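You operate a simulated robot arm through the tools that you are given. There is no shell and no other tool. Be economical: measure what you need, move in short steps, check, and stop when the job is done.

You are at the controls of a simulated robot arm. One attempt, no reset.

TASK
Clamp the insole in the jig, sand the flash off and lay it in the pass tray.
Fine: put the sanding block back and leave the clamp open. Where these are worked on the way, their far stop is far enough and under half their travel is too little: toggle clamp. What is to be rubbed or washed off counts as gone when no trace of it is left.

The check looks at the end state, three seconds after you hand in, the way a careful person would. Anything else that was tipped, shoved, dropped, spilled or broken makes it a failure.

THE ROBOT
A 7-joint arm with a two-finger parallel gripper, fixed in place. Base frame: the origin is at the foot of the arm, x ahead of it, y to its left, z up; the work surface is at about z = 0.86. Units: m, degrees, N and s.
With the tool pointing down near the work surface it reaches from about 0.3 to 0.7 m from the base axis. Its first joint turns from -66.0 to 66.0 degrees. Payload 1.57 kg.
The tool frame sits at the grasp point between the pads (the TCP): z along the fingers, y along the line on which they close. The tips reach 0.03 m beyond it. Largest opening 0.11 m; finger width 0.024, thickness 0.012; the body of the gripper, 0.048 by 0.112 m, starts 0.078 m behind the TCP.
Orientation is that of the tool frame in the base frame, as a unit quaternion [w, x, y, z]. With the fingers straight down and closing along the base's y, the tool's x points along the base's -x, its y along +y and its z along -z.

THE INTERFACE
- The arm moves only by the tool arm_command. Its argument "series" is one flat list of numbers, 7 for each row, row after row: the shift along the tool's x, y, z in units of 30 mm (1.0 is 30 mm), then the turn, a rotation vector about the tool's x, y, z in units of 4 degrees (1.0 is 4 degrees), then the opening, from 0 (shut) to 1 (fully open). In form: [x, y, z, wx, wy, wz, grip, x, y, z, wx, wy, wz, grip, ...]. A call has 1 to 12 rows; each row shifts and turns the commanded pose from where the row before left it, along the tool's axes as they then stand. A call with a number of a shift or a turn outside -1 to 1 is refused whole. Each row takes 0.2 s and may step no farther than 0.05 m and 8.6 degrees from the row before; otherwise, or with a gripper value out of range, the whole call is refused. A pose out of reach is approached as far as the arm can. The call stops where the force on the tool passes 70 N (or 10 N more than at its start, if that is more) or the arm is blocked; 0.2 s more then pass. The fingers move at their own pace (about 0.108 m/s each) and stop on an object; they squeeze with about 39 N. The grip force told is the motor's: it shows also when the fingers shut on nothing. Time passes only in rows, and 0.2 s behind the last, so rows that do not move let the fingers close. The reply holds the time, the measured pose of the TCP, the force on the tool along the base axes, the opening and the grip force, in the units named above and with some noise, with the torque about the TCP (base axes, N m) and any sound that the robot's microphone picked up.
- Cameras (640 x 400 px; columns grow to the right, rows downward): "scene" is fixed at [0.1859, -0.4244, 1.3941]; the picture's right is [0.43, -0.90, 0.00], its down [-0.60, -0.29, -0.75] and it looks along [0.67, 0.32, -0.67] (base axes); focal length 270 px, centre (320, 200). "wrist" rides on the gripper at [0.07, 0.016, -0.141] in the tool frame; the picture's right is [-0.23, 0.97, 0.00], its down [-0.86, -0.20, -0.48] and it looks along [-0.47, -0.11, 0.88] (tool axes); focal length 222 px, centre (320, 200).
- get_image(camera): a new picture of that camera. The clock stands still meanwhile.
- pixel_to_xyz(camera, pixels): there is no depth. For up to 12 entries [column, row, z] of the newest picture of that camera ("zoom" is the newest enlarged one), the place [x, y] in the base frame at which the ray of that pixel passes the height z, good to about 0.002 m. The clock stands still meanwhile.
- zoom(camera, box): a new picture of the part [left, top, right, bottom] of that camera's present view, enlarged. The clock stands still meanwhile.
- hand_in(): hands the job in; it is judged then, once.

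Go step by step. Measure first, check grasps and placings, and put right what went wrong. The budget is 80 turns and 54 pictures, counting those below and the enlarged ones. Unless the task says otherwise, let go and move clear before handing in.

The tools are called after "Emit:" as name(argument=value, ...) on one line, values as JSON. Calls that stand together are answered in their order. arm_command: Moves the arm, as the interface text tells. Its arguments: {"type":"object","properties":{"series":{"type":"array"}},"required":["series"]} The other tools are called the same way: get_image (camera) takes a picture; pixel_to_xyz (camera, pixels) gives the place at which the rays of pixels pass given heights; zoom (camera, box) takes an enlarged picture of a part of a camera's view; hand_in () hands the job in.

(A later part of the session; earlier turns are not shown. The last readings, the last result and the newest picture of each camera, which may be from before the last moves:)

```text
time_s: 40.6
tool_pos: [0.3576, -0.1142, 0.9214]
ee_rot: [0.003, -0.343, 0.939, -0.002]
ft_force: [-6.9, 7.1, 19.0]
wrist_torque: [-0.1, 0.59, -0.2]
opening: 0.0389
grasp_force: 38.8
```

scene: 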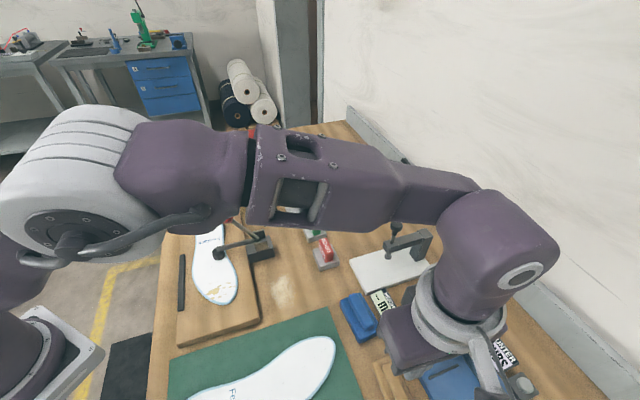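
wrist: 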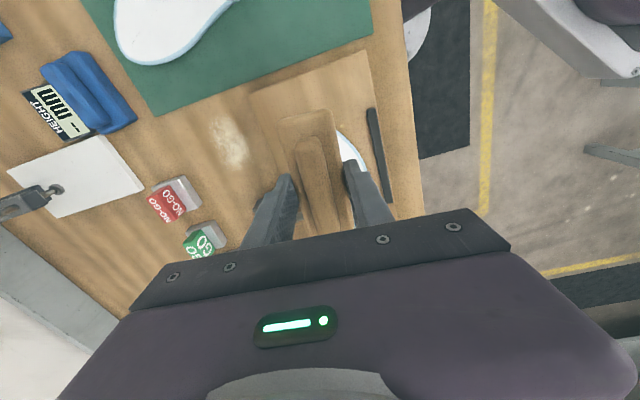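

Now 19 N of contact with friction (rubbing). I make full strokes at this height.

Emit:
arm_command(series=[0, -0.4, 0, 0, 0, 0, 0, 0, -0.4, 0, 0, 0, 0, 0, 0, 0.4, 0, 0, 0, 0, 0, 0, 0.4, 0, 0, 0, 0, 0, 0, 0.4, 0, 0, 0, 0, 0, 0, 0.4, 0, 0, 0, 0, 0, 0, -0.4, 0, 0, 0, 0, 0, 0, -0.4, 0, 0, 0, 0, 0, 0, -0.4, 0, 0, 0, 0, 0, 0, -0.4, 0, 0, 0, 0, 0])

Emit:
arm_command(series=[0, 0.4, 0, 0, 0, 0, 0, 0, 0.4, 0, 0, 0, 0, 0, 0, 0.4, 0, 0, 0, 0, 0, 0, 0.4, 0, 0, 0, 0, 0, 0, -0.4, 0, 0, 0, 0, 0, 0, -0.4, 0, 0, 0, 0, 0, 0, -0.4, 0, 0, 0, 0, 0, 0, -0.4, 0, 0, 0, 0, 0, 0, 0.4, 0, 0, 0, 0, 0, 0, 0.4, 0, 0, 0, 0, 0, 0, 0.4, 0, 0, 0, 0, 0, 0, 0.4, 0, 0, 0, 0, 0])

Emit:
zoom(camera="scene", box=[170, 230, 290, 320])

```text
time_s: 42.8
tool_pos: [0.3716, -0.1326, 0.9205]
ee_rot: [0.002, -0.344, 0.939, -0.001]
ft_force: [-3.2, 4.8, 8.5]
wrist_torque: [0.04, 0.4, -0.16]
opening: 0.0389
grasp_force: 38.8
```

```text
time_s: 45.4
tool_pos: [0.3401, -0.0941, 0.9204]
ee_rot: [0.004, -0.343, 0.939, -0.001]
ft_force: [1.2, -2.0, 3.8]
wrist_torque: [-0.05, -0.03, 0.03]
opening: 0.0392
grasp_force: 38.6
```

```text
4.44 times, centred on (230, 275) of scene
```

zoom: 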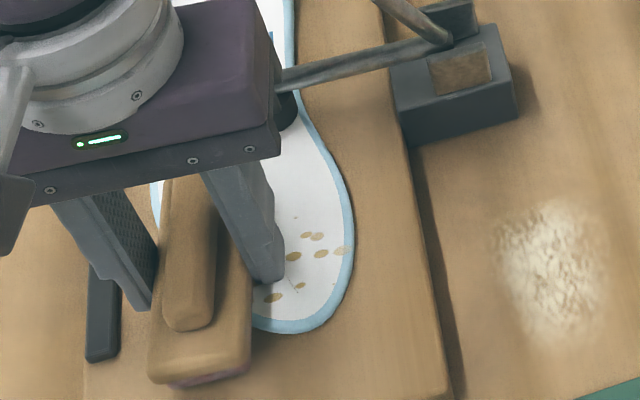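

The right-hand spots (zoom 270–345, 235–300) remain and contact had faded to ~4 N. I'll shift back over them and press harder.

Emit:
arm_command(series=[0, -0.4, 0, 0, 0, 0, 0, 0, -0.4, 0, 0, 0, 0, 0, 0, -0.4, 0, 0, 0, 0, 0, 0, -0.3, 0.05, 0, 0, 0, 0, 0, 0, 0.04, 0, 0, 0, 0])

```text
time_s: 46.6
tool_pos: [0.3688, -0.1306, 0.9198]
ee_rot: [0.002, -0.345, 0.939, -0.001]
ft_force: [-11.5, 13.2, 41.7]
wrist_torque: [0.36, 0.39, 0.13]
opening: 0.0392
grasp_force: 39.0
```

Contact is 42 N now. I make strokes here covering the right half.

Emit:
arm_command(series=[0, 0.3, 0, 0, 0, 0, 0, 0, 0.3, 0, 0, 0, 0, 0, 0, -0.3, 0, 0, 0, 0, 0, 0, -0.3, 0, 0, 0, 0, 0, 0, -0.2, 0, 0, 0, 0, 0, 0, 0.2, 0, 0, 0, 0, 0, 0, 0.3, 0, 0, 0, 0, 0, 0, 0.3, 0, 0, 0, 0, 0, 0, -0.3, 0, 0, 0, 0, 0, 0, -0.3, 0, 0, 0, 0, 0, 0, -0.2, 0, 0, 0, 0, 0])

Emit:
arm_command(series=[0, 0.4, 0, 0, 0, 0, 0, 0, 0.4, 0, 0, 0, 0, 0, 0, 0.4, 0, 0, 0, 0, 0, 0, 0.4, 0, 0, 0, 0, 0, 0, 0.3, 0, 0, 0, 0, 0])

Emit:
zoom(camera="scene", box=[170, 230, 290, 320])

```text
time_s: 48.6
tool_pos: [0.3621, -0.1182, 0.917]
ee_rot: [0.002, -0.346, 0.938, 0.0]
ft_force: [-6.8, 7.5, 33.5]
wrist_torque: [0.15, 0.27, 0.15]
opening: 0.0389
grasp_force: 38.7
stopped in row 10: the force on the tool passed its limit at 83 N (the readings are from after the stop); the commanded pose is now the measured one
```

```text
time_s: 49.1
tool_pos: [0.3585, -0.1104, 0.9185]
ee_rot: [0.008, -0.344, 0.939, -0.004]
ft_force: [-2.3, -4.1, 16.8]
wrist_torque: [-0.21, 0.46, 0.07]
opening: 0.039
grasp_force: 39.7
stopped in row 2: the force on the tool passed its limit at 74 N (the readings are from after the stop); the commanded pose is now the measured one
```

```text
4.44 times, centred on (230, 275) of scene
```

zoom: 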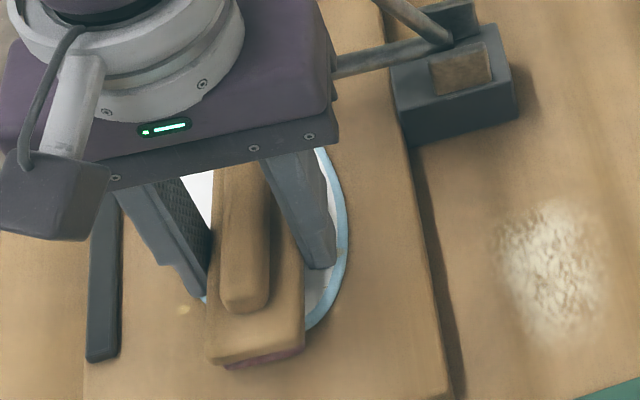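

The TCP has sunk 5 mm: the block slid up in the fingers, so the tips are now scraping the insole. I'll open while the block rests on the insole, raise 6 mm and re-grip.

Emit:
arm_command(series=[0, 0, -0.03, 0, 0, 0, 0, 0, 0, 0, 0, 0, 0, 0.42, 0, 0, 0, 0, 0, 0, 0.42, 0, 0, -0.16, 0, 0, 0, 0.42, 0, 0, 0, 0, 0, 0, 0, 0, 0, 0, 0, 0, 0, 0, 0, 0, 0, 0, 0, 0, 0])

Emit:
arm_command(series=[0, 0, -0.3, 0, 0, 0, 0, 0, 0, -0.8, 0, 0, 0, 0, 1, 0, -0.8, 0, 0, 0, 0, 1, 0, 0, 0, 0, 0, 0])

Emit:
zoom(camera="scene", box=[170, 210, 290, 320])

```text
time_s: 50.7
tool_pos: [0.3554, -0.11, 0.9235]
ee_rot: [0.008, -0.343, 0.939, -0.004]
ft_force: [-0.3, 0.0, 0.2]
wrist_torque: [0.01, -0.01, 0.02]
opening: 0.0388
grasp_force: 38.6
```

```text
time_s: 51.7
tool_pos: [0.309, -0.1489, 0.9778]
ee_rot: [0.008, -0.344, 0.939, -0.003]
ft_force: [-0.7, 0.4, -0.8]
wrist_torque: [0.02, -0.01, 0.0]
opening: 0.0392
grasp_force: 38.9
```

```text
3.64 times, centred on (230, 265) of scene
```

zoom: 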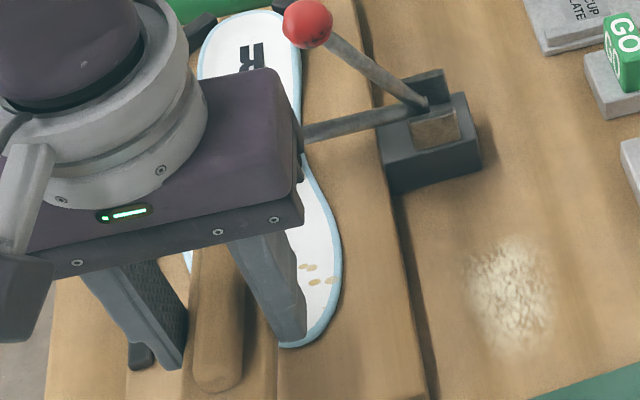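

Re-gripped. I shift left and up to uncover the toe and see what remains.

Emit:
arm_command(series=[0, 1, -0.6, 0, 0, 0, 0, 0, 1, -0.6, 0, 0, 0, 0, 0, 0.8, 0, 0, 0, 0, 0])

Emit:
zoom(camera="scene", box=[180, 240, 280, 320])

```text
time_s: 52.5
tool_pos: [0.2624, -0.0989, 1.0051]
ee_rot: [-0.004, -0.342, 0.94, 0.009]
ft_force: [0.8, 0.2, -0.7]
wrist_torque: [0.02, -0.02, -0.02]
opening: 0.0391
grasp_force: 39.0
out of reach, approached as far as the arm can: row 2, 3
```

```text
5.00 times, centred on (230, 280) of scene
```

zoom: 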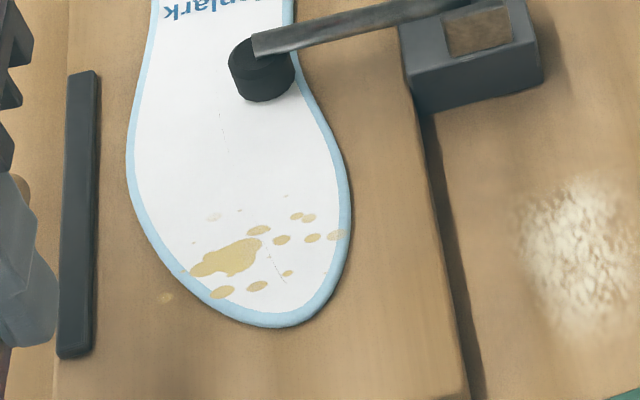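

The spots are all still there, perhaps a little paler. I'll go back and rub with steady moderate force, then compare; first return to reachable space.

Emit:
arm_command(series=[0, -1, 0, 0, 0, 0, 0, -0.5, -1, 0, 0, 0, 0, 0, -0.5, -0.6, 0, 0, 0, 0, 0, -1, 0, 0, 0, 0, 0, 0])

```text
time_s: 53.5
tool_pos: [0.3555, -0.1195, 1.0093]
ee_rot: [0.008, -0.344, 0.939, -0.005]
ft_force: [0.0, 0.3, -0.6]
wrist_torque: [-0.03, 0.0, 0.01]
opening: 0.039
grasp_force: 39.0
```

I keep the current tiny tilt (the block was re-gripped flat with it) and descend again to contact.

Emit:
arm_command(series=[0, 0, 0.9, 0, 0, 0, 0, 0, 0, 0.9, 0, 0, 0, 0, 0, 0, 0.7, 0, 0, 0, 0, 0, 0, 0.3, 0, 0, 0, 0, 0, 0, 0.07, 0, 0, 0, 0, 0, 0, 0.05, 0, 0, 0, 0])

```text
time_s: 54.9
tool_pos: [0.3569, -0.1205, 0.9184]
ee_rot: [0.009, -0.344, 0.939, -0.004]
ft_force: [-2.3, -3.6, 43.0]
wrist_torque: [0.08, 0.09, 0.0]
opening: 0.0394
grasp_force: 39.8
```

43 N contact but the TCP sank again: the side grip slips under load. Better: clasp the handle with the fingertips bearing on the block's shoulders, so pressing is positive. I open, raise 30 mm and close to feel for the handle.

Emit:
arm_command(series=[0, 0, -0.05, 0, 0, 0, 0, 0, 0, 0, 0, 0, 0, 0.45, 0, 0, 0, 0, 0, 0, 0.45, 0, 0, -0.5, 0, 0, 0, 0.45, 0, 0, -0.45, 0, 0, 0, 0.45, 0, 0, 0, 0, 0, 0, 0, 0, 0, 0, 0, 0, 0, 0, 0, 0, 0, 0, 0, 0, 0])

Emit:
zoom(camera="scene", box=[170, 210, 290, 320])

```text
time_s: 56.7
tool_pos: [0.3554, -0.1178, 0.9484]
ee_rot: [0.007, -0.344, 0.939, -0.004]
ft_force: [0.2, -0.1, 3.8]
wrist_torque: [0.08, 0.01, -0.01]
opening: 0.0172
grasp_force: 32.2
```

```text
3.64 times, centred on (230, 265) of scene
```

zoom: 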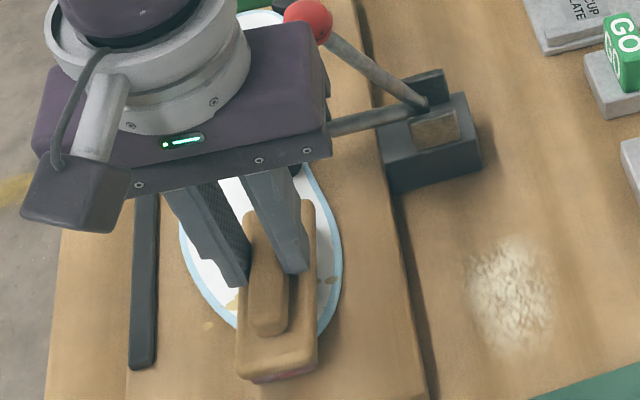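

The handle is between the fingers (17 mm). I loosen slightly, lower until the tips rest on the shoulders, and close.

Emit:
arm_command(series=[0, 0, 0, 0, 0, 0, 0.24, 0, 0, 0.08, 0, 0, 0, 0.24, 0, 0, 0.05, 0, 0, 0, 0.24])

```text
time_s: 57.5
tool_pos: [0.3569, -0.1183, 0.9446]
ee_rot: [0.008, -0.344, 0.939, -0.004]
ft_force: [0.4, 0.1, -0.2]
wrist_torque: [-0.01, 0.04, 0.02]
opening: 0.0264
grasp_force: 0.1
```

Emit:
arm_command(series=[0, 0, 0.05, 0, 0, 0, 0.24, 0, 0, 0.05, 0, 0, 0, 0.24, 0, 0, 0.04, 0, 0, 0, 0.24])

```text
time_s: 58.3
tool_pos: [0.356, -0.1193, 0.9428]
ee_rot: [0.009, -0.345, 0.939, -0.005]
ft_force: [0.5, 7.6, 51.4]
wrist_torque: [0.56, 0.49, 0.03]
opening: 0.0281
grasp_force: 0.9
```

The tips bear on the shoulders (51 N). I close on the handle and ease off slightly.

Emit:
arm_command(series=[0, 0, -0.06, 0, 0, 0, 0.24, 0, 0, 0, 0, 0, 0, 0, 0, 0, 0, 0, 0, 0, 0])

```text
time_s: 59.1
tool_pos: [0.3572, -0.1198, 0.9419]
ee_rot: [0.007, -0.344, 0.939, -0.003]
ft_force: [-4.4, 4.0, 27.4]
wrist_torque: [0.22, 0.54, 0.05]
opening: 0.0169
grasp_force: 32.6
```

27 N with the handle gripped: rub now, full strokes.

Emit:
arm_command(series=[0, 0.3, 0, 0, 0, 0, 0, 0, 0.3, 0, 0, 0, 0, 0, 0, 0.3, 0, 0, 0, 0, 0, 0, -0.3, 0, 0, 0, 0, 0, 0, -0.3, 0, 0, 0, 0, 0, 0, -0.3, 0, 0, 0, 0, 0, 0, -0.3, 0, 0, 0, 0, 0, 0, -0.3, 0, 0, 0, 0, 0])

Emit:
arm_command(series=[0, 0.4, 0, 0, 0, 0, 0, 0, 0.4, 0, 0, 0, 0, 0, 0, 0.4, 0, 0, 0, 0, 0, 0, 0.3, 0, 0, 0, 0, 0, 0, -0.4, 0, 0, 0, 0, 0, 0, -0.4, 0, 0, 0, 0, 0, 0, -0.4, 0, 0, 0, 0, 0, 0, -0.3, 0, 0, 0, 0, 0])

Emit:
arm_command(series=[0, 0.4, 0, 0, 0, 0, 0, 0, 0.4, 0, 0, 0, 0, 0, 0, 0.4, 0, 0, 0, 0, 0, 0, 0.3, 0, 0, 0, 0, 0])

Emit:
zoom(camera="scene", box=[180, 240, 280, 320])

```text
time_s: 60.4
tool_pos: [0.3475, -0.1109, 0.9436]
ee_rot: [0.004, -0.345, 0.939, 0.0]
ft_force: [-6.6, 5.9, 35.2]
wrist_torque: [0.28, 0.18, 0.16]
opening: 0.0172
grasp_force: 32.5
stopped in row 6: the force on the tool passed its limit at 77 N (the readings are from after the stop); the commanded pose is now the measured one
```

```text
time_s: 62.1
tool_pos: [0.3478, -0.1109, 0.9437]
ee_rot: [0.003, -0.344, 0.939, -0.001]
ft_force: [-2.6, 2.7, 7.6]
wrist_torque: [0.02, 0.24, -0.08]
opening: 0.0174
grasp_force: 32.2
```

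```text
time_s: 63.1
tool_pos: [0.3198, -0.0785, 0.9428]
ee_rot: [0.005, -0.344, 0.939, -0.003]
ft_force: [11.6, -15.1, 29.0]
wrist_torque: [-0.59, -1.2, 0.17]
opening: 0.0175
grasp_force: 32.1
```

```text
5.00 times, centred on (230, 280) of scene
```

zoom: 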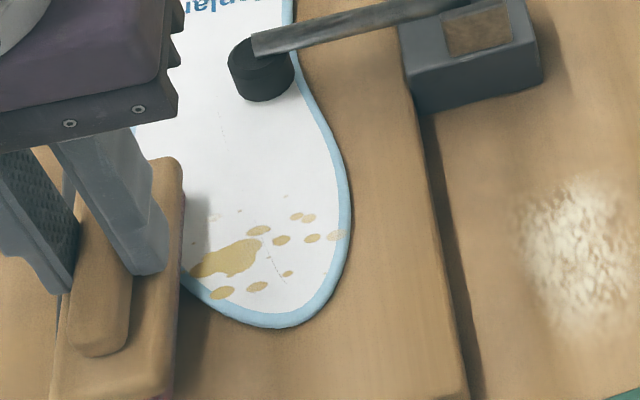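

No visible change yet, and the stroke drifted left after the 77 N stop (u≈-0.28, close to the side bar). I'll slide back right over the blob and watch the forces.

Emit:
arm_command(series=[0, -0.4, -0.02, 0, 0, 0, 0, 0, -0.4, 0, 0, 0, 0, 0, 0, -0.4, 0, 0, 0, 0, 0, 0, -0.4, 0, 0, 0, 0, 0])

```text
time_s: 63.7
tool_pos: [0.3252, -0.0868, 0.9424]
ee_rot: [-0.002, -0.346, 0.938, 0.006]
ft_force: [-6.6, 4.9, 43.6]
wrist_torque: [0.13, -0.27, 0.13]
opening: 0.0172
grasp_force: 32.1
stopped in row 2: the force on the tool passed its limit at 83 N (the readings are from after the stop); the commanded pose is now the measured one
```

Moving right it digs in. I lift 6 mm, recentre over the flash, and touch down lightly.

Emit:
arm_command(series=[0, 0, -0.1, 0, 0, 0, 0, 0, 0, -0.1, 0, 0, 0, 0, 0, -0.4, 0, 0, 0, 0, 0, 0, -0.4, 0, 0, 0, 0, 0, 0, -0.5, 0, 0, 0, 0, 0])

Emit:
zoom(camera="scene", box=[170, 210, 290, 320])

```text
time_s: 64.9
tool_pos: [0.3487, -0.1162, 0.9478]
ee_rot: [-0.002, -0.345, 0.939, 0.005]
ft_force: [-0.5, -0.8, -0.5]
wrist_torque: [0.01, 0.03, 0.03]
opening: 0.017
grasp_force: 32.2
```

```text
3.64 times, centred on (230, 265) of scene
```

zoom: 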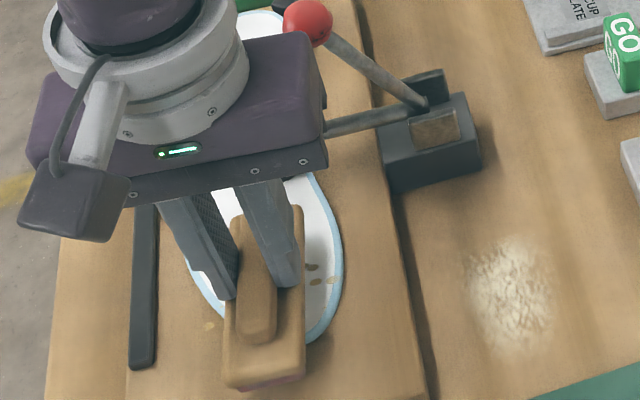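

The block hangs in the grip over the toe. I correct a ~1° roll from the stop, touch down lightly, and read the force.

Emit:
arm_command(series=[0, 0, 0, 0.22, -0.08, 0, 0, 0, 0, 0.08, 0, 0, 0, 0, 0, 0, 0.06, 0, 0, 0, 0, 0, 0, 0.04, 0, 0, 0, 0])

```text
time_s: 65.9
tool_pos: [0.3497, -0.1164, 0.9426]
ee_rot: [0.003, -0.344, 0.939, -0.001]
ft_force: [-5.0, 3.0, 38.5]
wrist_torque: [-0.31, 0.85, -0.08]
opening: 0.0171
grasp_force: 32.0
```

Emit:
arm_command(series=[0, 0.2, -0.03, 0, 0, 0, 0, 0, 0.25, 0, 0, 0, 0, 0, 0, 0.25, 0, 0, 0, 0, 0, 0, 0, 0, 0, 0, 0, 0])

Emit:
arm_command(series=[0, -0.25, 0, 0, 0, 0, 0, 0, -0.25, 0, 0, 0, 0, 0, 0, -0.25, 0, 0, 0, 0, 0, 0, -0.25, 0, 0, 0, 0, 0, 0, -0.25, 0, 0, 0, 0, 0, 0, -0.25, 0, 0, 0, 0, 0])

```text
time_s: 66.9
tool_pos: [0.3374, -0.1, 0.9443]
ee_rot: [0.003, -0.345, 0.939, 0.0]
ft_force: [0.3, 0.3, 0.3]
wrist_torque: [0.01, -0.04, 0.01]
opening: 0.0173
grasp_force: 32.1
```

```text
time_s: 68.3
tool_pos: [0.3659, -0.1343, 0.9436]
ee_rot: [0.002, -0.345, 0.938, -0.001]
ft_force: [-6.0, 10.2, 26.7]
wrist_torque: [0.43, 0.7, -0.1]
opening: 0.0171
grasp_force: 32.0
```

Contact varies: none at left, 27 N at right, so the stroke plane needs a slight slope. I rub with z compensation.

Emit:
arm_command(series=[0, 0.25, 0.01, 0, 0, 0, 0, 0, 0.25, 0.01, 0, 0, 0, 0, 0, 0.25, 0.01, 0, 0, 0, 0, 0, 0.25, 0.01, 0, 0, 0, 0, 0, 0.25, 0.01, 0, 0, 0, 0, 0, 0.25, 0.01, 0, 0, 0, 0])

Emit:
arm_command(series=[0, -0.25, -0.005, 0, 0, 0, 0, 0, -0.25, -0.005, 0, 0, 0, 0, 0, -0.25, -0.005, 0, 0, 0, 0, 0, -0.25, -0.005, 0, 0, 0, 0, 0, -0.25, -0.005, 0, 0, 0, 0, 0, -0.25, -0.005, 0, 0, 0, 0])

Emit:
arm_command(series=[0, 0.25, 0.01, 0, 0, 0, 0, 0, 0.25, 0.01, 0, 0, 0, 0, 0, 0.25, 0.01, 0, 0, 0, 0, 0, 0.25, 0.01, 0, 0, 0, 0, 0, 0.25, 0.01, 0, 0, 0, 0, 0, 0.25, 0.01, 0, 0, 0, 0])

Emit:
zoom(camera="scene", box=[180, 240, 280, 320])

```text
time_s: 69.7
tool_pos: [0.3404, -0.1034, 0.9416]
ee_rot: [0.008, -0.343, 0.939, -0.005]
ft_force: [-2.9, -2.3, 28.5]
wrist_torque: [-0.07, 0.36, 0.05]
opening: 0.0173
grasp_force: 32.3
stopped in row 6: the force on the tool passed its limit at 75 N (the readings are from after the stop); the commanded pose is now the measured one
```

```text
time_s: 71.1
tool_pos: [0.3692, -0.1366, 0.9429]
ee_rot: [0.006, -0.344, 0.939, -0.004]
ft_force: [-5.5, 6.4, 19.4]
wrist_torque: [0.17, 0.84, -0.17]
opening: 0.0174
grasp_force: 31.9
```

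```text
time_s: 72.3
tool_pos: [0.3505, -0.1124, 0.9433]
ee_rot: [0.011, -0.343, 0.939, -0.008]
ft_force: [-2.2, -1.1, 25.7]
wrist_torque: [-0.12, 0.62, -0.03]
opening: 0.0173
grasp_force: 32.2
stopped in row 5: the force on the tool passed its limit at 73 N (the readings are from after the stop); the commanded pose is now the measured one
```

```text
5.00 times, centred on (230, 280) of scene
```

zoom: 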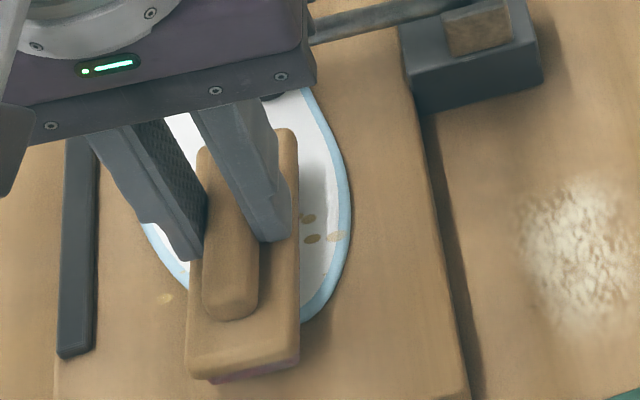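

Right-hand spots at zoom (310,220–240) persist. I lift and step left to see whether the rubbed centre changed at all.

Emit:
arm_command(series=[0, 0, -0.2, 0, 0, 0, 0, 0, 0.8, -0.6, 0, 0, 0, 0, 0, 0.8, -0.6, 0, 0, 0, 0])

Emit:
zoom(camera="scene", box=[180, 240, 280, 320])

```text
time_s: 73.1
tool_pos: [0.3195, -0.0768, 0.9846]
ee_rot: [0.011, -0.344, 0.939, -0.007]
ft_force: [0.2, 0.4, -0.8]
wrist_torque: [-0.03, -0.02, -0.01]
opening: 0.0172
grasp_force: 32.0
```

```text
5.00 times, centred on (230, 280) of scene
```

zoom: 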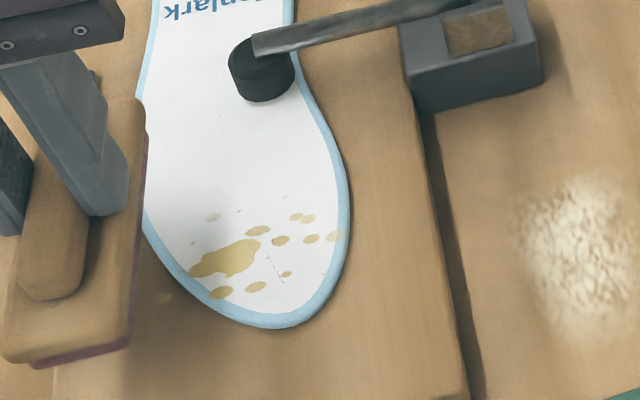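

The blob at zoom (228,258) is unchanged, so this block apparently isn't cutting, or isn't truly touching there. I'll check the insole's height by triangulating the blob.

Emit:
pixel_to_xyz(camera="scene", pixels=[[211.6, 291.6, 0.89], [211.6, 291.6, 0.88], [211.6, 291.6, 0.87], [230, 305, 0.885], [230, 305, 0.875]])

Emit:
zoom(camera="scene", box=[335, 280, 405, 350])

```text
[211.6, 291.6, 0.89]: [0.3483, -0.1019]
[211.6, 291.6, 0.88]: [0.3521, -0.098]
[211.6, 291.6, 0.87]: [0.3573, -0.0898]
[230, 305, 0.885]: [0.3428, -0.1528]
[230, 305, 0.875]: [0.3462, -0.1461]
```

```text
5.71 times, centred on (370, 315) of scene
```

zoom: 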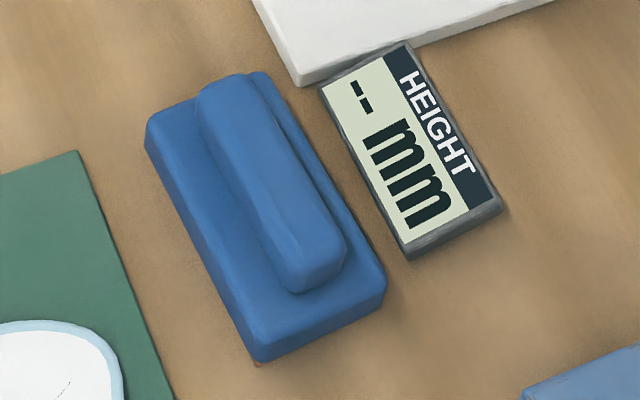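

The insole top is indeed ≈0.889, so contact was real. The blue block shows a thin brown abrasive edge beneath (zoom ~250,360), while the wooden one's thick maroon sole looks like felt, so blue must be the sander. I'll take the wooden block home first.

Emit:
arm_command(series=[0, 0, -1, -0.3, 0.23, 0, 0, 0, 0, -0.9, 0, 0, 0, 0, 0.572, -0.782, 0, 0, 0, 0, 0, 0.572, -0.782, 0, 0, 0, 0, 0, 0.572, -0.782, 0, 0, 0, 0, 0, 0.572, -0.782, 0, 0, 0, 0, 0, 0.572, -0.782, 0, 0, 0, 0, 0, 0.572, -0.782, 0, 0, 0, 0, 0, 0.572, -0.782, 0, 0, 0, 0, 0, 0.572, -0.782, 0, 0, 0, 0, 0, 0.572, -0.782, 0, 0, 0, 0, 0, 0.572, -0.782, 0, 0, 0, 0, 0])

Emit:
arm_command(series=[0.572, -0.782, 0, 0, 0, 0, 0, 0.572, -0.782, 0, 0, 0, 0, 0, 0.572, -0.782, 0, 0, 0, 0, 0, 0.572, -0.782, 0, 0, 0, 0, 0, 0, 0, 0, 0, 0, 0, 0])

Emit:
zoom(camera="wrist", box=[200, 60, 440, 240])

```text
time_s: 75.7
tool_pos: [0.3368, -0.3664, 1.0395]
ee_rot: [-0.001, -0.344, 0.939, 0.0]
ft_force: [0.1, -1.1, -1.1]
wrist_torque: [0.0, 0.01, -0.02]
opening: 0.0172
grasp_force: 31.6
```

```text
time_s: 76.9
tool_pos: [0.3438, -0.4825, 1.0419]
ee_rot: [0.0, -0.343, 0.939, 0.0]
ft_force: [0.1, -0.2, -0.4]
wrist_torque: [0.01, -0.01, -0.02]
opening: 0.017
grasp_force: 32.4
```

```text
2.22 times, centred on (320, 150) of wrist
```

zoom: 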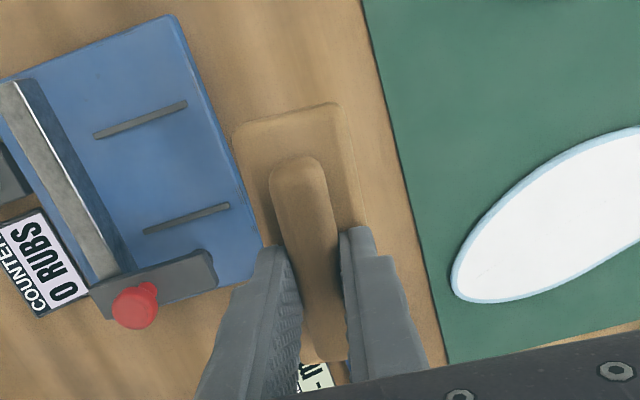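

The block is over its home; I shift ~4 mm and lower it gently.

Emit:
arm_command(series=[-0.1, -0.09, 0.95, 0, 0, 0, 0, 0, 0, 0.95, 0, 0, 0, 0, 0, 0, 0.95, 0, 0, 0, 0, 0, 0, 0.95, 0, 0, 0, 0, 0, 0, 0.25, 0, 0, 0, 0, 0, 0, 0.1, 0, 0, 0, 0])

```text
time_s: 78.3
tool_pos: [0.3481, -0.483, 0.9156]
ee_rot: [0.0, -0.343, 0.939, 0.0]
ft_force: [-0.2, 0.0, -0.3]
wrist_torque: [-0.02, -0.02, 0.0]
opening: 0.0171
grasp_force: 31.7
```

Emit:
arm_command(series=[0, 0, 0.04, 0, 0, 0, 0, 0, 0, 0.04, 0, 0, 0, 0, 0, 0, 0.03, 0, 0, 0, 0])

```text
time_s: 79.1
tool_pos: [0.3508, -0.4845, 0.916]
ee_rot: [0.0, -0.343, 0.939, -0.003]
ft_force: [-3.0, 0.3, 25.7]
wrist_torque: [0.69, -0.44, 0.07]
opening: 0.0169
grasp_force: 32.3
```

It's on the table. I release, rise, and move over the blue block for a look.

Emit:
arm_command(series=[0, 0, -0.05, 0, 0, 0, 0, 0, 0, 0, 0, 0, 0, 0.4, 0, 0, 0, 0, 0, 0, 0.4, 0, 0, -0.6, 0, 0, 0, 0.4, 0, 0, -1, 0, 0, 0, 0.4, 0, 0, -1, 0, 0, 0, 0.5, 0, 0, -1, 0, 0, 0, 0.5, -0.85, 0.1, -0.7, 0, 0, 0, 0.5, -0.85, 0.1, 0, 0, 0, 0, 0.5, -0.85, 0.1, 0, 0, 0, 0, 0.5, -0.85, 0.1, 0, 0, 0, 0, 0.5])

Emit:
get_image(camera="wrist")

```text
time_s: 81.5
tool_pos: [0.4178, -0.4072, 1.0444]
ee_rot: [0.0, -0.343, 0.939, 0.0]
ft_force: [0.5, 0.3, 0.5]
wrist_torque: [-0.03, 0.02, 0.02]
opening: 0.055
grasp_force: 0.1
```

```text
6 pictures are left
```

wrist: 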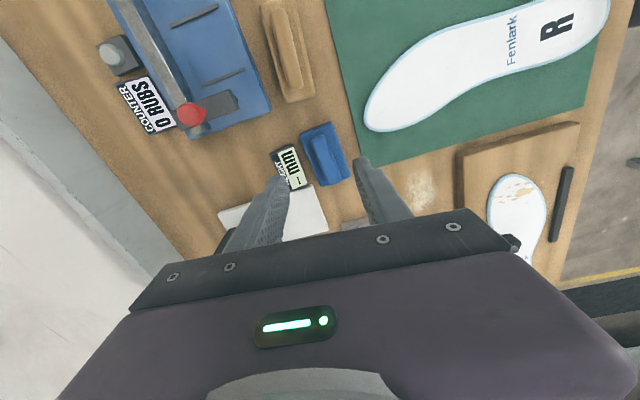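

The wooden block is home. Now the blue block's exact pose from this picture.

Emit:
pixel_to_xyz(camera="wrist", pixels=[[302, 134, 0.88], [330, 123, 0.88], [350, 177, 0.88], [327, 186, 0.88], [316, 140, 0.895], [332, 180, 0.895], [306, 188, 0.87], [290, 150, 0.87], [293, 100, 0.88]])

```text
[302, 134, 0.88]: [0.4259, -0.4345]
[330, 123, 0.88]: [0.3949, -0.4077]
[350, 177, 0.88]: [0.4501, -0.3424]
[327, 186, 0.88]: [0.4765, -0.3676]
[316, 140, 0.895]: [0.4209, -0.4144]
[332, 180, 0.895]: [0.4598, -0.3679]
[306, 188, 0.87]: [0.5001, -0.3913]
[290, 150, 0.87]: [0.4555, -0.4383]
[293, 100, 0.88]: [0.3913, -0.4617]
```

Blue block: centre ≈(0.4385,-0.3895), long axis ≈51°. I align (another -10.8° yaw), then descend around its handle with a narrow opening.

Emit:
arm_command(series=[-0.9, 0, 0, 0, 0, 0, 0.38, 0, 0, 0, 0, 0, -0.9, 0.38, 0, 0, 0, 0, 0, -0.9, 0.38, 0, 0, 0, 0, 0, -0.9, 0.38, 0, 0, 0.9, 0, 0, 0, 0.38, 0, 0, 0.9, 0, 0, 0, 0.38, 0, 0, 0.9, 0, 0, 0, 0.38])

Emit:
zoom(camera="wrist", box=[220, 70, 420, 240])

```text
time_s: 83.1
tool_pos: [0.4413, -0.3903, 0.9623]
ee_rot: [0.001, -0.43, 0.903, -0.001]
ft_force: [0.0, 0.4, 0.5]
wrist_torque: [0.0, 0.01, -0.04]
opening: 0.0417
grasp_force: 0.0
```

```text
2.35 times, centred on (320, 155) of wrist
```

zoom: 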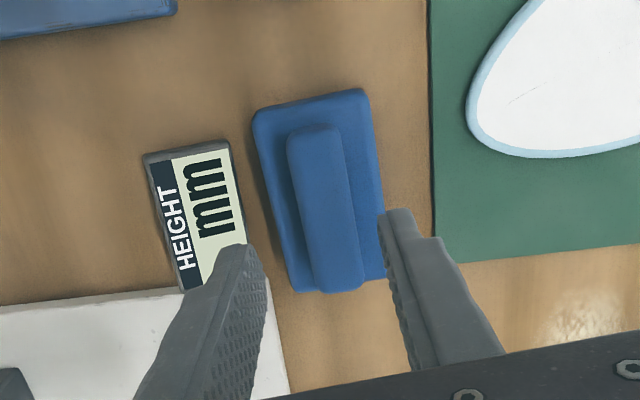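

Emit:
pixel_to_xyz(camera="zoom", pixels=[[313, 128, 0.897], [340, 285, 0.897], [254, 120, 0.882], [362, 92, 0.882], [384, 275, 0.882], [297, 290, 0.882], [246, 235, 0.87], [268, 290, 0.87]])

```text
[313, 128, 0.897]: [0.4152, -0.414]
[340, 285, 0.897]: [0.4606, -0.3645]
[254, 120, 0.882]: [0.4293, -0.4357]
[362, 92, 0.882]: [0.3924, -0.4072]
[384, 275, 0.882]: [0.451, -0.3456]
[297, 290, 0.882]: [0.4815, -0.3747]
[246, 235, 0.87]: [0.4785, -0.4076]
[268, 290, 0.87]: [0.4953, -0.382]
```

Slight correction: +3° yaw and 3 mm; then lower to the shoulders in guarded steps.

Emit:
arm_command(series=[0.05, 0.1, 0, 0, 0, 0.7, 0.32, 0, 0, 0.7, 0, 0, 0, 0.32, 0, 0, 0.6, 0, 0, 0, 0.32, 0, 0, 0.1, 0, 0, 0, 0.32, 0, 0, 0.06, 0, 0, 0, 0.32])

```text
time_s: 84.3
tool_pos: [0.4386, -0.3902, 0.9179]
ee_rot: [0.0, -0.407, 0.913, 0.0]
ft_force: [-0.1, 0.6, -0.2]
wrist_torque: [0.06, -0.02, -0.04]
opening: 0.0351
grasp_force: 0.1
```

Emit:
arm_command(series=[0, 0, 0.05, 0, 0, 0, 0.32, 0, 0, 0.05, 0, 0, 0, 0.32, 0, 0, 0.04, 0, 0, 0, 0.32])

```text
time_s: 85.1
tool_pos: [0.4361, -0.3893, 0.9138]
ee_rot: [0.0, -0.408, 0.913, 0.0]
ft_force: [0.5, 0.7, 0.1]
wrist_torque: [0.02, 0.0, 0.0]
opening: 0.0351
grasp_force: 0.1
```

Emit:
arm_command(series=[0, 0, 0.05, 0, 0, 0, 0.32, 0, 0, 0.04, 0, 0, 0, 0.32, 0, 0, 0.04, 0, 0, 0, 0.32])

```text
time_s: 85.9
tool_pos: [0.4361, -0.3901, 0.9122]
ee_rot: [0.0, -0.409, 0.913, -0.001]
ft_force: [-4.2, 5.6, 21.8]
wrist_torque: [0.33, 0.19, 0.03]
opening: 0.0366
grasp_force: 0.6
```

Shoulder contact at TCP z≈0.912. I close on the handle and lift slowly.

Emit:
arm_command(series=[0, 0, -0.04, 0, 0, 0, 0.32, 0, 0, 0, 0, 0, 0, 0, 0, 0, 0, 0, 0, 0, 0, 0, 0, 0, 0, 0, 0, 0, 0, 0, -0.2, 0, 0, 0, 0, 0, 0, -0.3, 0, 0, 0, 0, 0, 0, -0.5, 0, 0, 0, 0, 0, 0, -0.6, 0, 0, 0, 0, 0, 0, -0.6, 0, 0, 0, 0, 0, 0, -0.6, 0, 0, 0, 0, 0, 0, -0.6, 0, 0, 0, 0])

```text
time_s: 88.3
tool_pos: [0.4394, -0.3887, 1.0142]
ee_rot: [0.0, -0.408, 0.913, 0.001]
ft_force: [0.2, -0.1, -1.1]
wrist_torque: [-0.01, 0.0, 0.01]
opening: 0.0212
grasp_force: 34.5
```

The blue block is held (21 mm handle). I carry it to the toe.

Emit:
arm_command(series=[0, 0, -1, 0, 0, 0, 0, -0.5, 0.81, 0, 0, 0, 0, 0, -0.5, 0.81, 0, 0, 0, 0, 0, -0.5, 0.81, 0, 0, 0, 0, 0, -0.5, 0.81, 0, 0, 0, 0, 0, -0.5, 0.81, 0, 0, 0, 0, 0, -0.5, 0.81, 0, 0, 0, 0, 0, -0.5, 0.81, 0, 0, 0, 0, 0, -0.5, 0.81, 0, 0, 0, 0, 0, -0.5, 0.81, 0, 0, 0, 0, 0, -0.5, 0.81, 0, 0, 0, 0, 0])

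Emit:
arm_command(series=[0, 0, 0.8, 0, 0, 0, 0, 0, 0, 0.8, 0, 0, 0, 0, 0, 0, 0.8, 0, 0, 0, 0, 0, 0, 0.6, 0, 0, 0, 0, 0, 0, 0.2, 0, 0, 0, 0, 0, 0, 0.05, 0, 0, 0, 0])

```text
time_s: 90.7
tool_pos: [0.3542, -0.1159, 1.0459]
ee_rot: [0.0, -0.407, 0.913, 0.0]
ft_force: [-0.1, 0.7, -1.3]
wrist_torque: [-0.03, 0.0, -0.03]
opening: 0.0213
grasp_force: 34.2
```

```text
time_s: 92.1
tool_pos: [0.3575, -0.1167, 0.9461]
ee_rot: [-0.001, -0.408, 0.913, 0.0]
ft_force: [-0.2, -0.3, -1.4]
wrist_torque: [0.02, -0.03, 0.0]
opening: 0.0211
grasp_force: 34.6
```

Emit:
arm_command(series=[0, 0, 0.06, 0, 0, 0, 0, 0, 0, 0.05, 0, 0, 0, 0, 0, 0, 0.04, 0, 0, 0, 0])

```text
time_s: 92.9
tool_pos: [0.3566, -0.1162, 0.9426]
ee_rot: [0.0, -0.408, 0.913, 0.0]
ft_force: [-0.3, -0.6, -1.6]
wrist_torque: [0.01, 0.0, -0.05]
opening: 0.021
grasp_force: 34.3
```

Emit:
arm_command(series=[0, 0, 0.05, 0, 0, 0, 0, 0, 0, 0.04, 0, 0, 0, 0, 0, 0, 0.03, 0, 0, 0, 0])

```text
time_s: 93.7
tool_pos: [0.356, -0.1149, 0.94]
ee_rot: [0.002, -0.409, 0.913, -0.001]
ft_force: [-2.3, 3.7, 44.7]
wrist_torque: [0.84, -0.49, 0.07]
opening: 0.0213
grasp_force: 34.1
```

44 N contact. I ease a bit and make a first full stroke pair.

Emit:
arm_command(series=[0, 0.25, -0.02, 0, 0, 0, 0, 0, 0.25, 0, 0, 0, 0, 0, 0, 0.2, 0, 0, 0, 0, 0])

Emit:
arm_command(series=[0, -0.25, 0, 0, 0, 0, 0, 0, -0.25, 0, 0, 0, 0, 0, 0, -0.25, 0, 0, 0, 0, 0, 0, -0.25, 0, 0, 0, 0, 0, 0, -0.25, 0, 0, 0, 0, 0, 0, -0.2, 0, 0, 0, 0, 0])

Emit:
arm_command(series=[0, 0.25, 0, 0, 0, 0, 0, 0, 0.25, 0, 0, 0, 0, 0, 0, 0.25, 0, 0, 0, 0, 0, 0, 0.25, 0, 0, 0, 0, 0, 0, 0.25, 0, 0, 0, 0, 0, 0, 0.2, 0, 0, 0, 0, 0])

Emit:
zoom(camera="scene", box=[180, 240, 280, 320])

```text
time_s: 94.5
tool_pos: [0.3435, -0.1025, 0.9384]
ee_rot: [0.005, -0.409, 0.913, -0.004]
ft_force: [23.9, -18.2, 63.6]
wrist_torque: [-0.3, -0.56, -0.18]
opening: 0.0214
grasp_force: 34.8
```

```text
time_s: 94.9
tool_pos: [0.3439, -0.1042, 0.9387]
ee_rot: [-0.001, -0.41, 0.912, 0.001]
ft_force: [-5.2, 10.2, 34.5]
wrist_torque: [0.27, -0.09, 0.19]
opening: 0.0211
grasp_force: 34.3
stopped in row 2: the force on the tool passed its limit at 89 N (the readings are from after the stop); the commanded pose is now the measured one
```

```text
time_s: 96.2
tool_pos: [0.3246, -0.0847, 0.9417]
ee_rot: [0.008, -0.405, 0.914, -0.007]
ft_force: [0.5, -15.1, 8.3]
wrist_torque: [-0.58, 0.01, -0.23]
opening: 0.0219
grasp_force: 34.7
stopped in row 6: the force on the tool passed its limit at 78 N (the readings are from after the stop); the commanded pose is now the measured one
```

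```text
5.00 times, centred on (230, 280) of scene
```

zoom: 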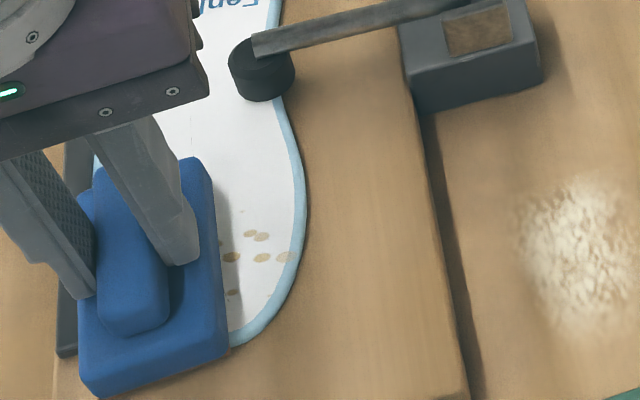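

The blue sole grips strongly: the insole's toe got dragged ~2 cm left under the clamp, so this really is the abrasive. I'll lift, level, move to the right part, and rub lengthwise (against the heel stops) with light force instead.

Emit:
arm_command(series=[0, 0, -0.2, 0, 0, 0, 0, 0, 0, -0.1, -0.27, 0.13, 0, 0, -0.1, -0.5, 0, 0, 0, 0, 0, -0.1, -0.5, 0, 0, 0, 0, 0, 0, -0.4, 0, 0, 0, 0, 0, 0, 0, 0.15, 0, 0, 0, 0, 0, 0, 0.06, 0, 0, 0, 0])

```text
time_s: 97.8
tool_pos: [0.3605, -0.1081, 0.9419]
ee_rot: [-0.001, -0.407, 0.914, 0.0]
ft_force: [0.6, 0.1, -0.9]
wrist_torque: [-0.01, 0.04, -0.03]
opening: 0.0212
grasp_force: 34.7
```

Emit:
arm_command(series=[0, 0, 0.03, 0, 0, 0, 0, 0, 0, 0.02, 0, 0, 0, 0, 0, 0, 0, 0, 0, 0, 0])

```text
time_s: 98.6
tool_pos: [0.3592, -0.1079, 0.9411]
ee_rot: [-0.001, -0.406, 0.914, -0.001]
ft_force: [-0.3, 0.1, -0.9]
wrist_torque: [-0.02, -0.01, 0.0]
opening: 0.0213
grasp_force: 34.3
```

Emit:
arm_command(series=[0, 0, 0.025, 0, 0, 0, 0, 0, 0, 0.02, 0, 0, 0, 0, 0, 0, 0, 0, 0, 0, 0])

```text
time_s: 99.4
tool_pos: [0.3605, -0.1066, 0.9393]
ee_rot: [-0.001, -0.406, 0.914, 0.0]
ft_force: [-2.4, -2.6, 7.3]
wrist_torque: [-0.01, 0.12, -0.05]
opening: 0.0212
grasp_force: 34.7
```

Light contact, 7 N. I rub lengthwise here with about 10–15 N.

Emit:
arm_command(series=[-0.3, 0, 0.01, 0, 0, 0, 0, 0.3, 0, 0, 0, 0, 0, 0, 0.3, 0, 0, 0, 0, 0, 0, -0.3, 0, 0, 0, 0, 0, 0, -0.3, 0, 0, 0, 0, 0, 0, 0.3, 0, 0, 0, 0, 0, 0, 0.3, 0, 0, 0, 0, 0, 0, -0.3, 0, 0, 0, 0, 0, 0, -0.3, 0, 0, 0, 0, 0, 0, 0.3, 0, 0, 0, 0, 0, 0, 0.3, 0, 0, 0, 0, 0, 0, -0.3, 0, 0, 0, 0, 0])

```text
refused: series must hold 7 numbers for each row
```

Emit:
arm_command(series=[-0.3, 0, 0.01, 0, 0, 0, 0, 0.3, 0, 0, 0, 0, 0, 0, 0.3, 0, 0, 0, 0, 0, 0, -0.3, 0, 0, 0, 0, 0, 0, -0.3, 0, 0, 0, 0, 0, 0, 0.3, 0, 0, 0, 0, 0, 0, 0.3, 0, 0, 0, 0, 0, 0, -0.3, 0, 0, 0, 0, 0, 0, -0.3, 0, 0, 0, 0, 0, 0, 0.3, 0, 0, 0, 0, 0, 0, 0.3, 0, 0, 0, 0, 0, 0, -0.3, 0, 0, 0, 0, 0, 0])

```text
time_s: 102.0
tool_pos: [0.3573, -0.1069, 0.9391]
ee_rot: [0.0, -0.405, 0.914, 0.0]
ft_force: [-0.1, 0.9, -0.9]
wrist_torque: [0.0, 0.01, 0.03]
opening: 0.0211
grasp_force: 34.5
```

Contact was lost at the end; I press 1 mm more and repeat.

Emit:
arm_command(series=[0, 0, 0.03, 0, 0, 0, 0, -0.3, 0, 0.01, 0, 0, 0, 0, 0.3, 0, 0, 0, 0, 0, 0, 0.3, 0, 0, 0, 0, 0, 0, -0.3, 0, 0, 0, 0, 0, 0])

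```text
time_s: 103.2
tool_pos: [0.3586, -0.1105, 0.9398]
ee_rot: [-0.001, -0.403, 0.915, -0.002]
ft_force: [-4.4, -34.2, 52.8]
wrist_torque: [-0.58, -0.3, -0.32]
opening: 0.0213
grasp_force: 33.9
```

Emit:
arm_command(series=[0, 0, -0.025, 0, 0, 0, 0, -0.25, 0, 0, 0, 0, 0, 0, 0.25, 0, 0, 0, 0, 0, 0, 0.25, 0, 0, 0, 0, 0, 0, -0.25, 0, 0, 0, 0, 0, 0])

```text
time_s: 103.7
tool_pos: [0.36, -0.107, 0.9381]
ee_rot: [-0.002, -0.406, 0.914, 0.0]
ft_force: [-7.3, -4.1, 27.9]
wrist_torque: [0.47, -0.12, 0.05]
opening: 0.0213
grasp_force: 34.3
stopped in row 2: the force on the tool passed its limit at 81 N (the readings are from after the stop); the commanded pose is now the measured one
5 turns are left
```

Only 5 turns remain, so I must chain moves. I ease off, finish rubbing right and left halves with light strokes, then raise straight up and look.

Emit:
arm_command(series=[0.2, 0, -0.02, 0, 0, 0, 0, 0.2, 0, 0, 0, 0, 0, 0, -0.2, 0, 0, 0, 0, 0, 0, -0.2, 0, 0, 0, 0, 0, 0, 0.2, 0, 0, 0, 0, 0, 0, 0.2, 0, 0, 0, 0, 0, 0, -0.2, 0, 0, 0, 0, 0, 0, -0.2, 0, 0, 0, 0, 0, 0])

Emit:
arm_command(series=[0, 0, -0.2, 0, 0, 0, 0, 0, 0.5, 0, 0, 0, 0, 0, 0, 0.55, 0, 0, 0, 0, 0, 0, 0, 0.15, 0, 0, 0, 0, 0, 0, 0.06, 0, 0, 0, 0])

Emit:
arm_command(series=[0.2, 0, 0, 0, 0, 0, 0, 0.2, 0, 0, 0, 0, 0, 0, -0.2, 0, 0, 0, 0, 0, 0, -0.2, 0, 0, 0, 0, 0, 0, 0.2, 0, 0, 0, 0, 0, 0, 0.2, 0, 0, 0, 0, 0, 0, -0.2, 0, 0, 0, 0, 0, 0, -0.2, 0, 0, 0, 0, 0, 0])

Emit:
arm_command(series=[0, 0, -0.3, 0, 0, 0, 0, 0, -0.5, -0.8, 0, 0, 0, 0, 0, 0, -0.8, 0, 0, 0, 0, 0, 0, -0.9, 0, 0, 0, 0, 0, 0, -0.9, 0, 0, 0, 0])

Emit:
zoom(camera="scene", box=[160, 190, 300, 320])

```text
time_s: 105.5
tool_pos: [0.3563, -0.1112, 0.9393]
ee_rot: [-0.008, -0.401, 0.916, 0.0]
ft_force: [-8.8, -3.0, 28.7]
wrist_torque: [0.55, -0.5, 0.07]
opening: 0.0213
grasp_force: 34.3
stopped in row 8: the force on the tool passed its limit at 76 N (the readings are from after the stop); the commanded pose is now the measured one
```

```text
time_s: 106.8
tool_pos: [0.3352, -0.0883, 0.9397]
ee_rot: [-0.008, -0.4, 0.916, 0.001]
ft_force: [-11.7, 3.1, 54.4]
wrist_torque: [1.15, -0.85, 0.22]
opening: 0.021
grasp_force: 34.7
```

```text
time_s: 108.1
tool_pos: [0.3295, -0.0925, 0.9395]
ee_rot: [-0.004, -0.404, 0.915, 0.0]
ft_force: [-2.8, 6.9, 31.6]
wrist_torque: [-0.39, 0.27, 0.06]
opening: 0.0211
grasp_force: 34.1
stopped in row 6: the force on the tool passed its limit at 73 N (the readings are from after the stop); the commanded pose is now the measured one
```

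```text
time_s: 109.3
tool_pos: [0.3436, -0.103, 1.049]
ee_rot: [-0.004, -0.404, 0.915, 0.0]
ft_force: [0.0, 0.1, -1.1]
wrist_torque: [-0.06, 0.0, -0.01]
opening: 0.0212
grasp_force: 34.1
```

```text
3.08 times, centred on (230, 255) of scene
4 turns are left
```

zoom: 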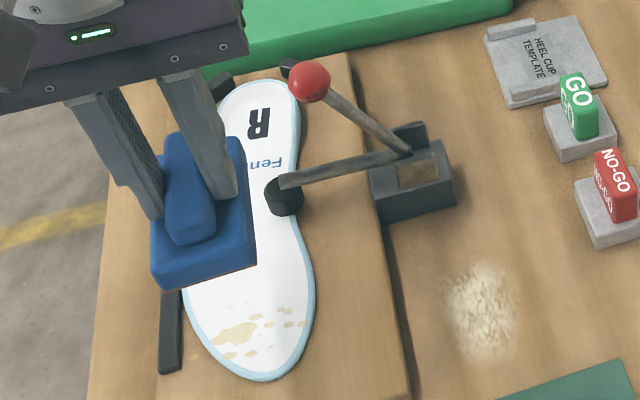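

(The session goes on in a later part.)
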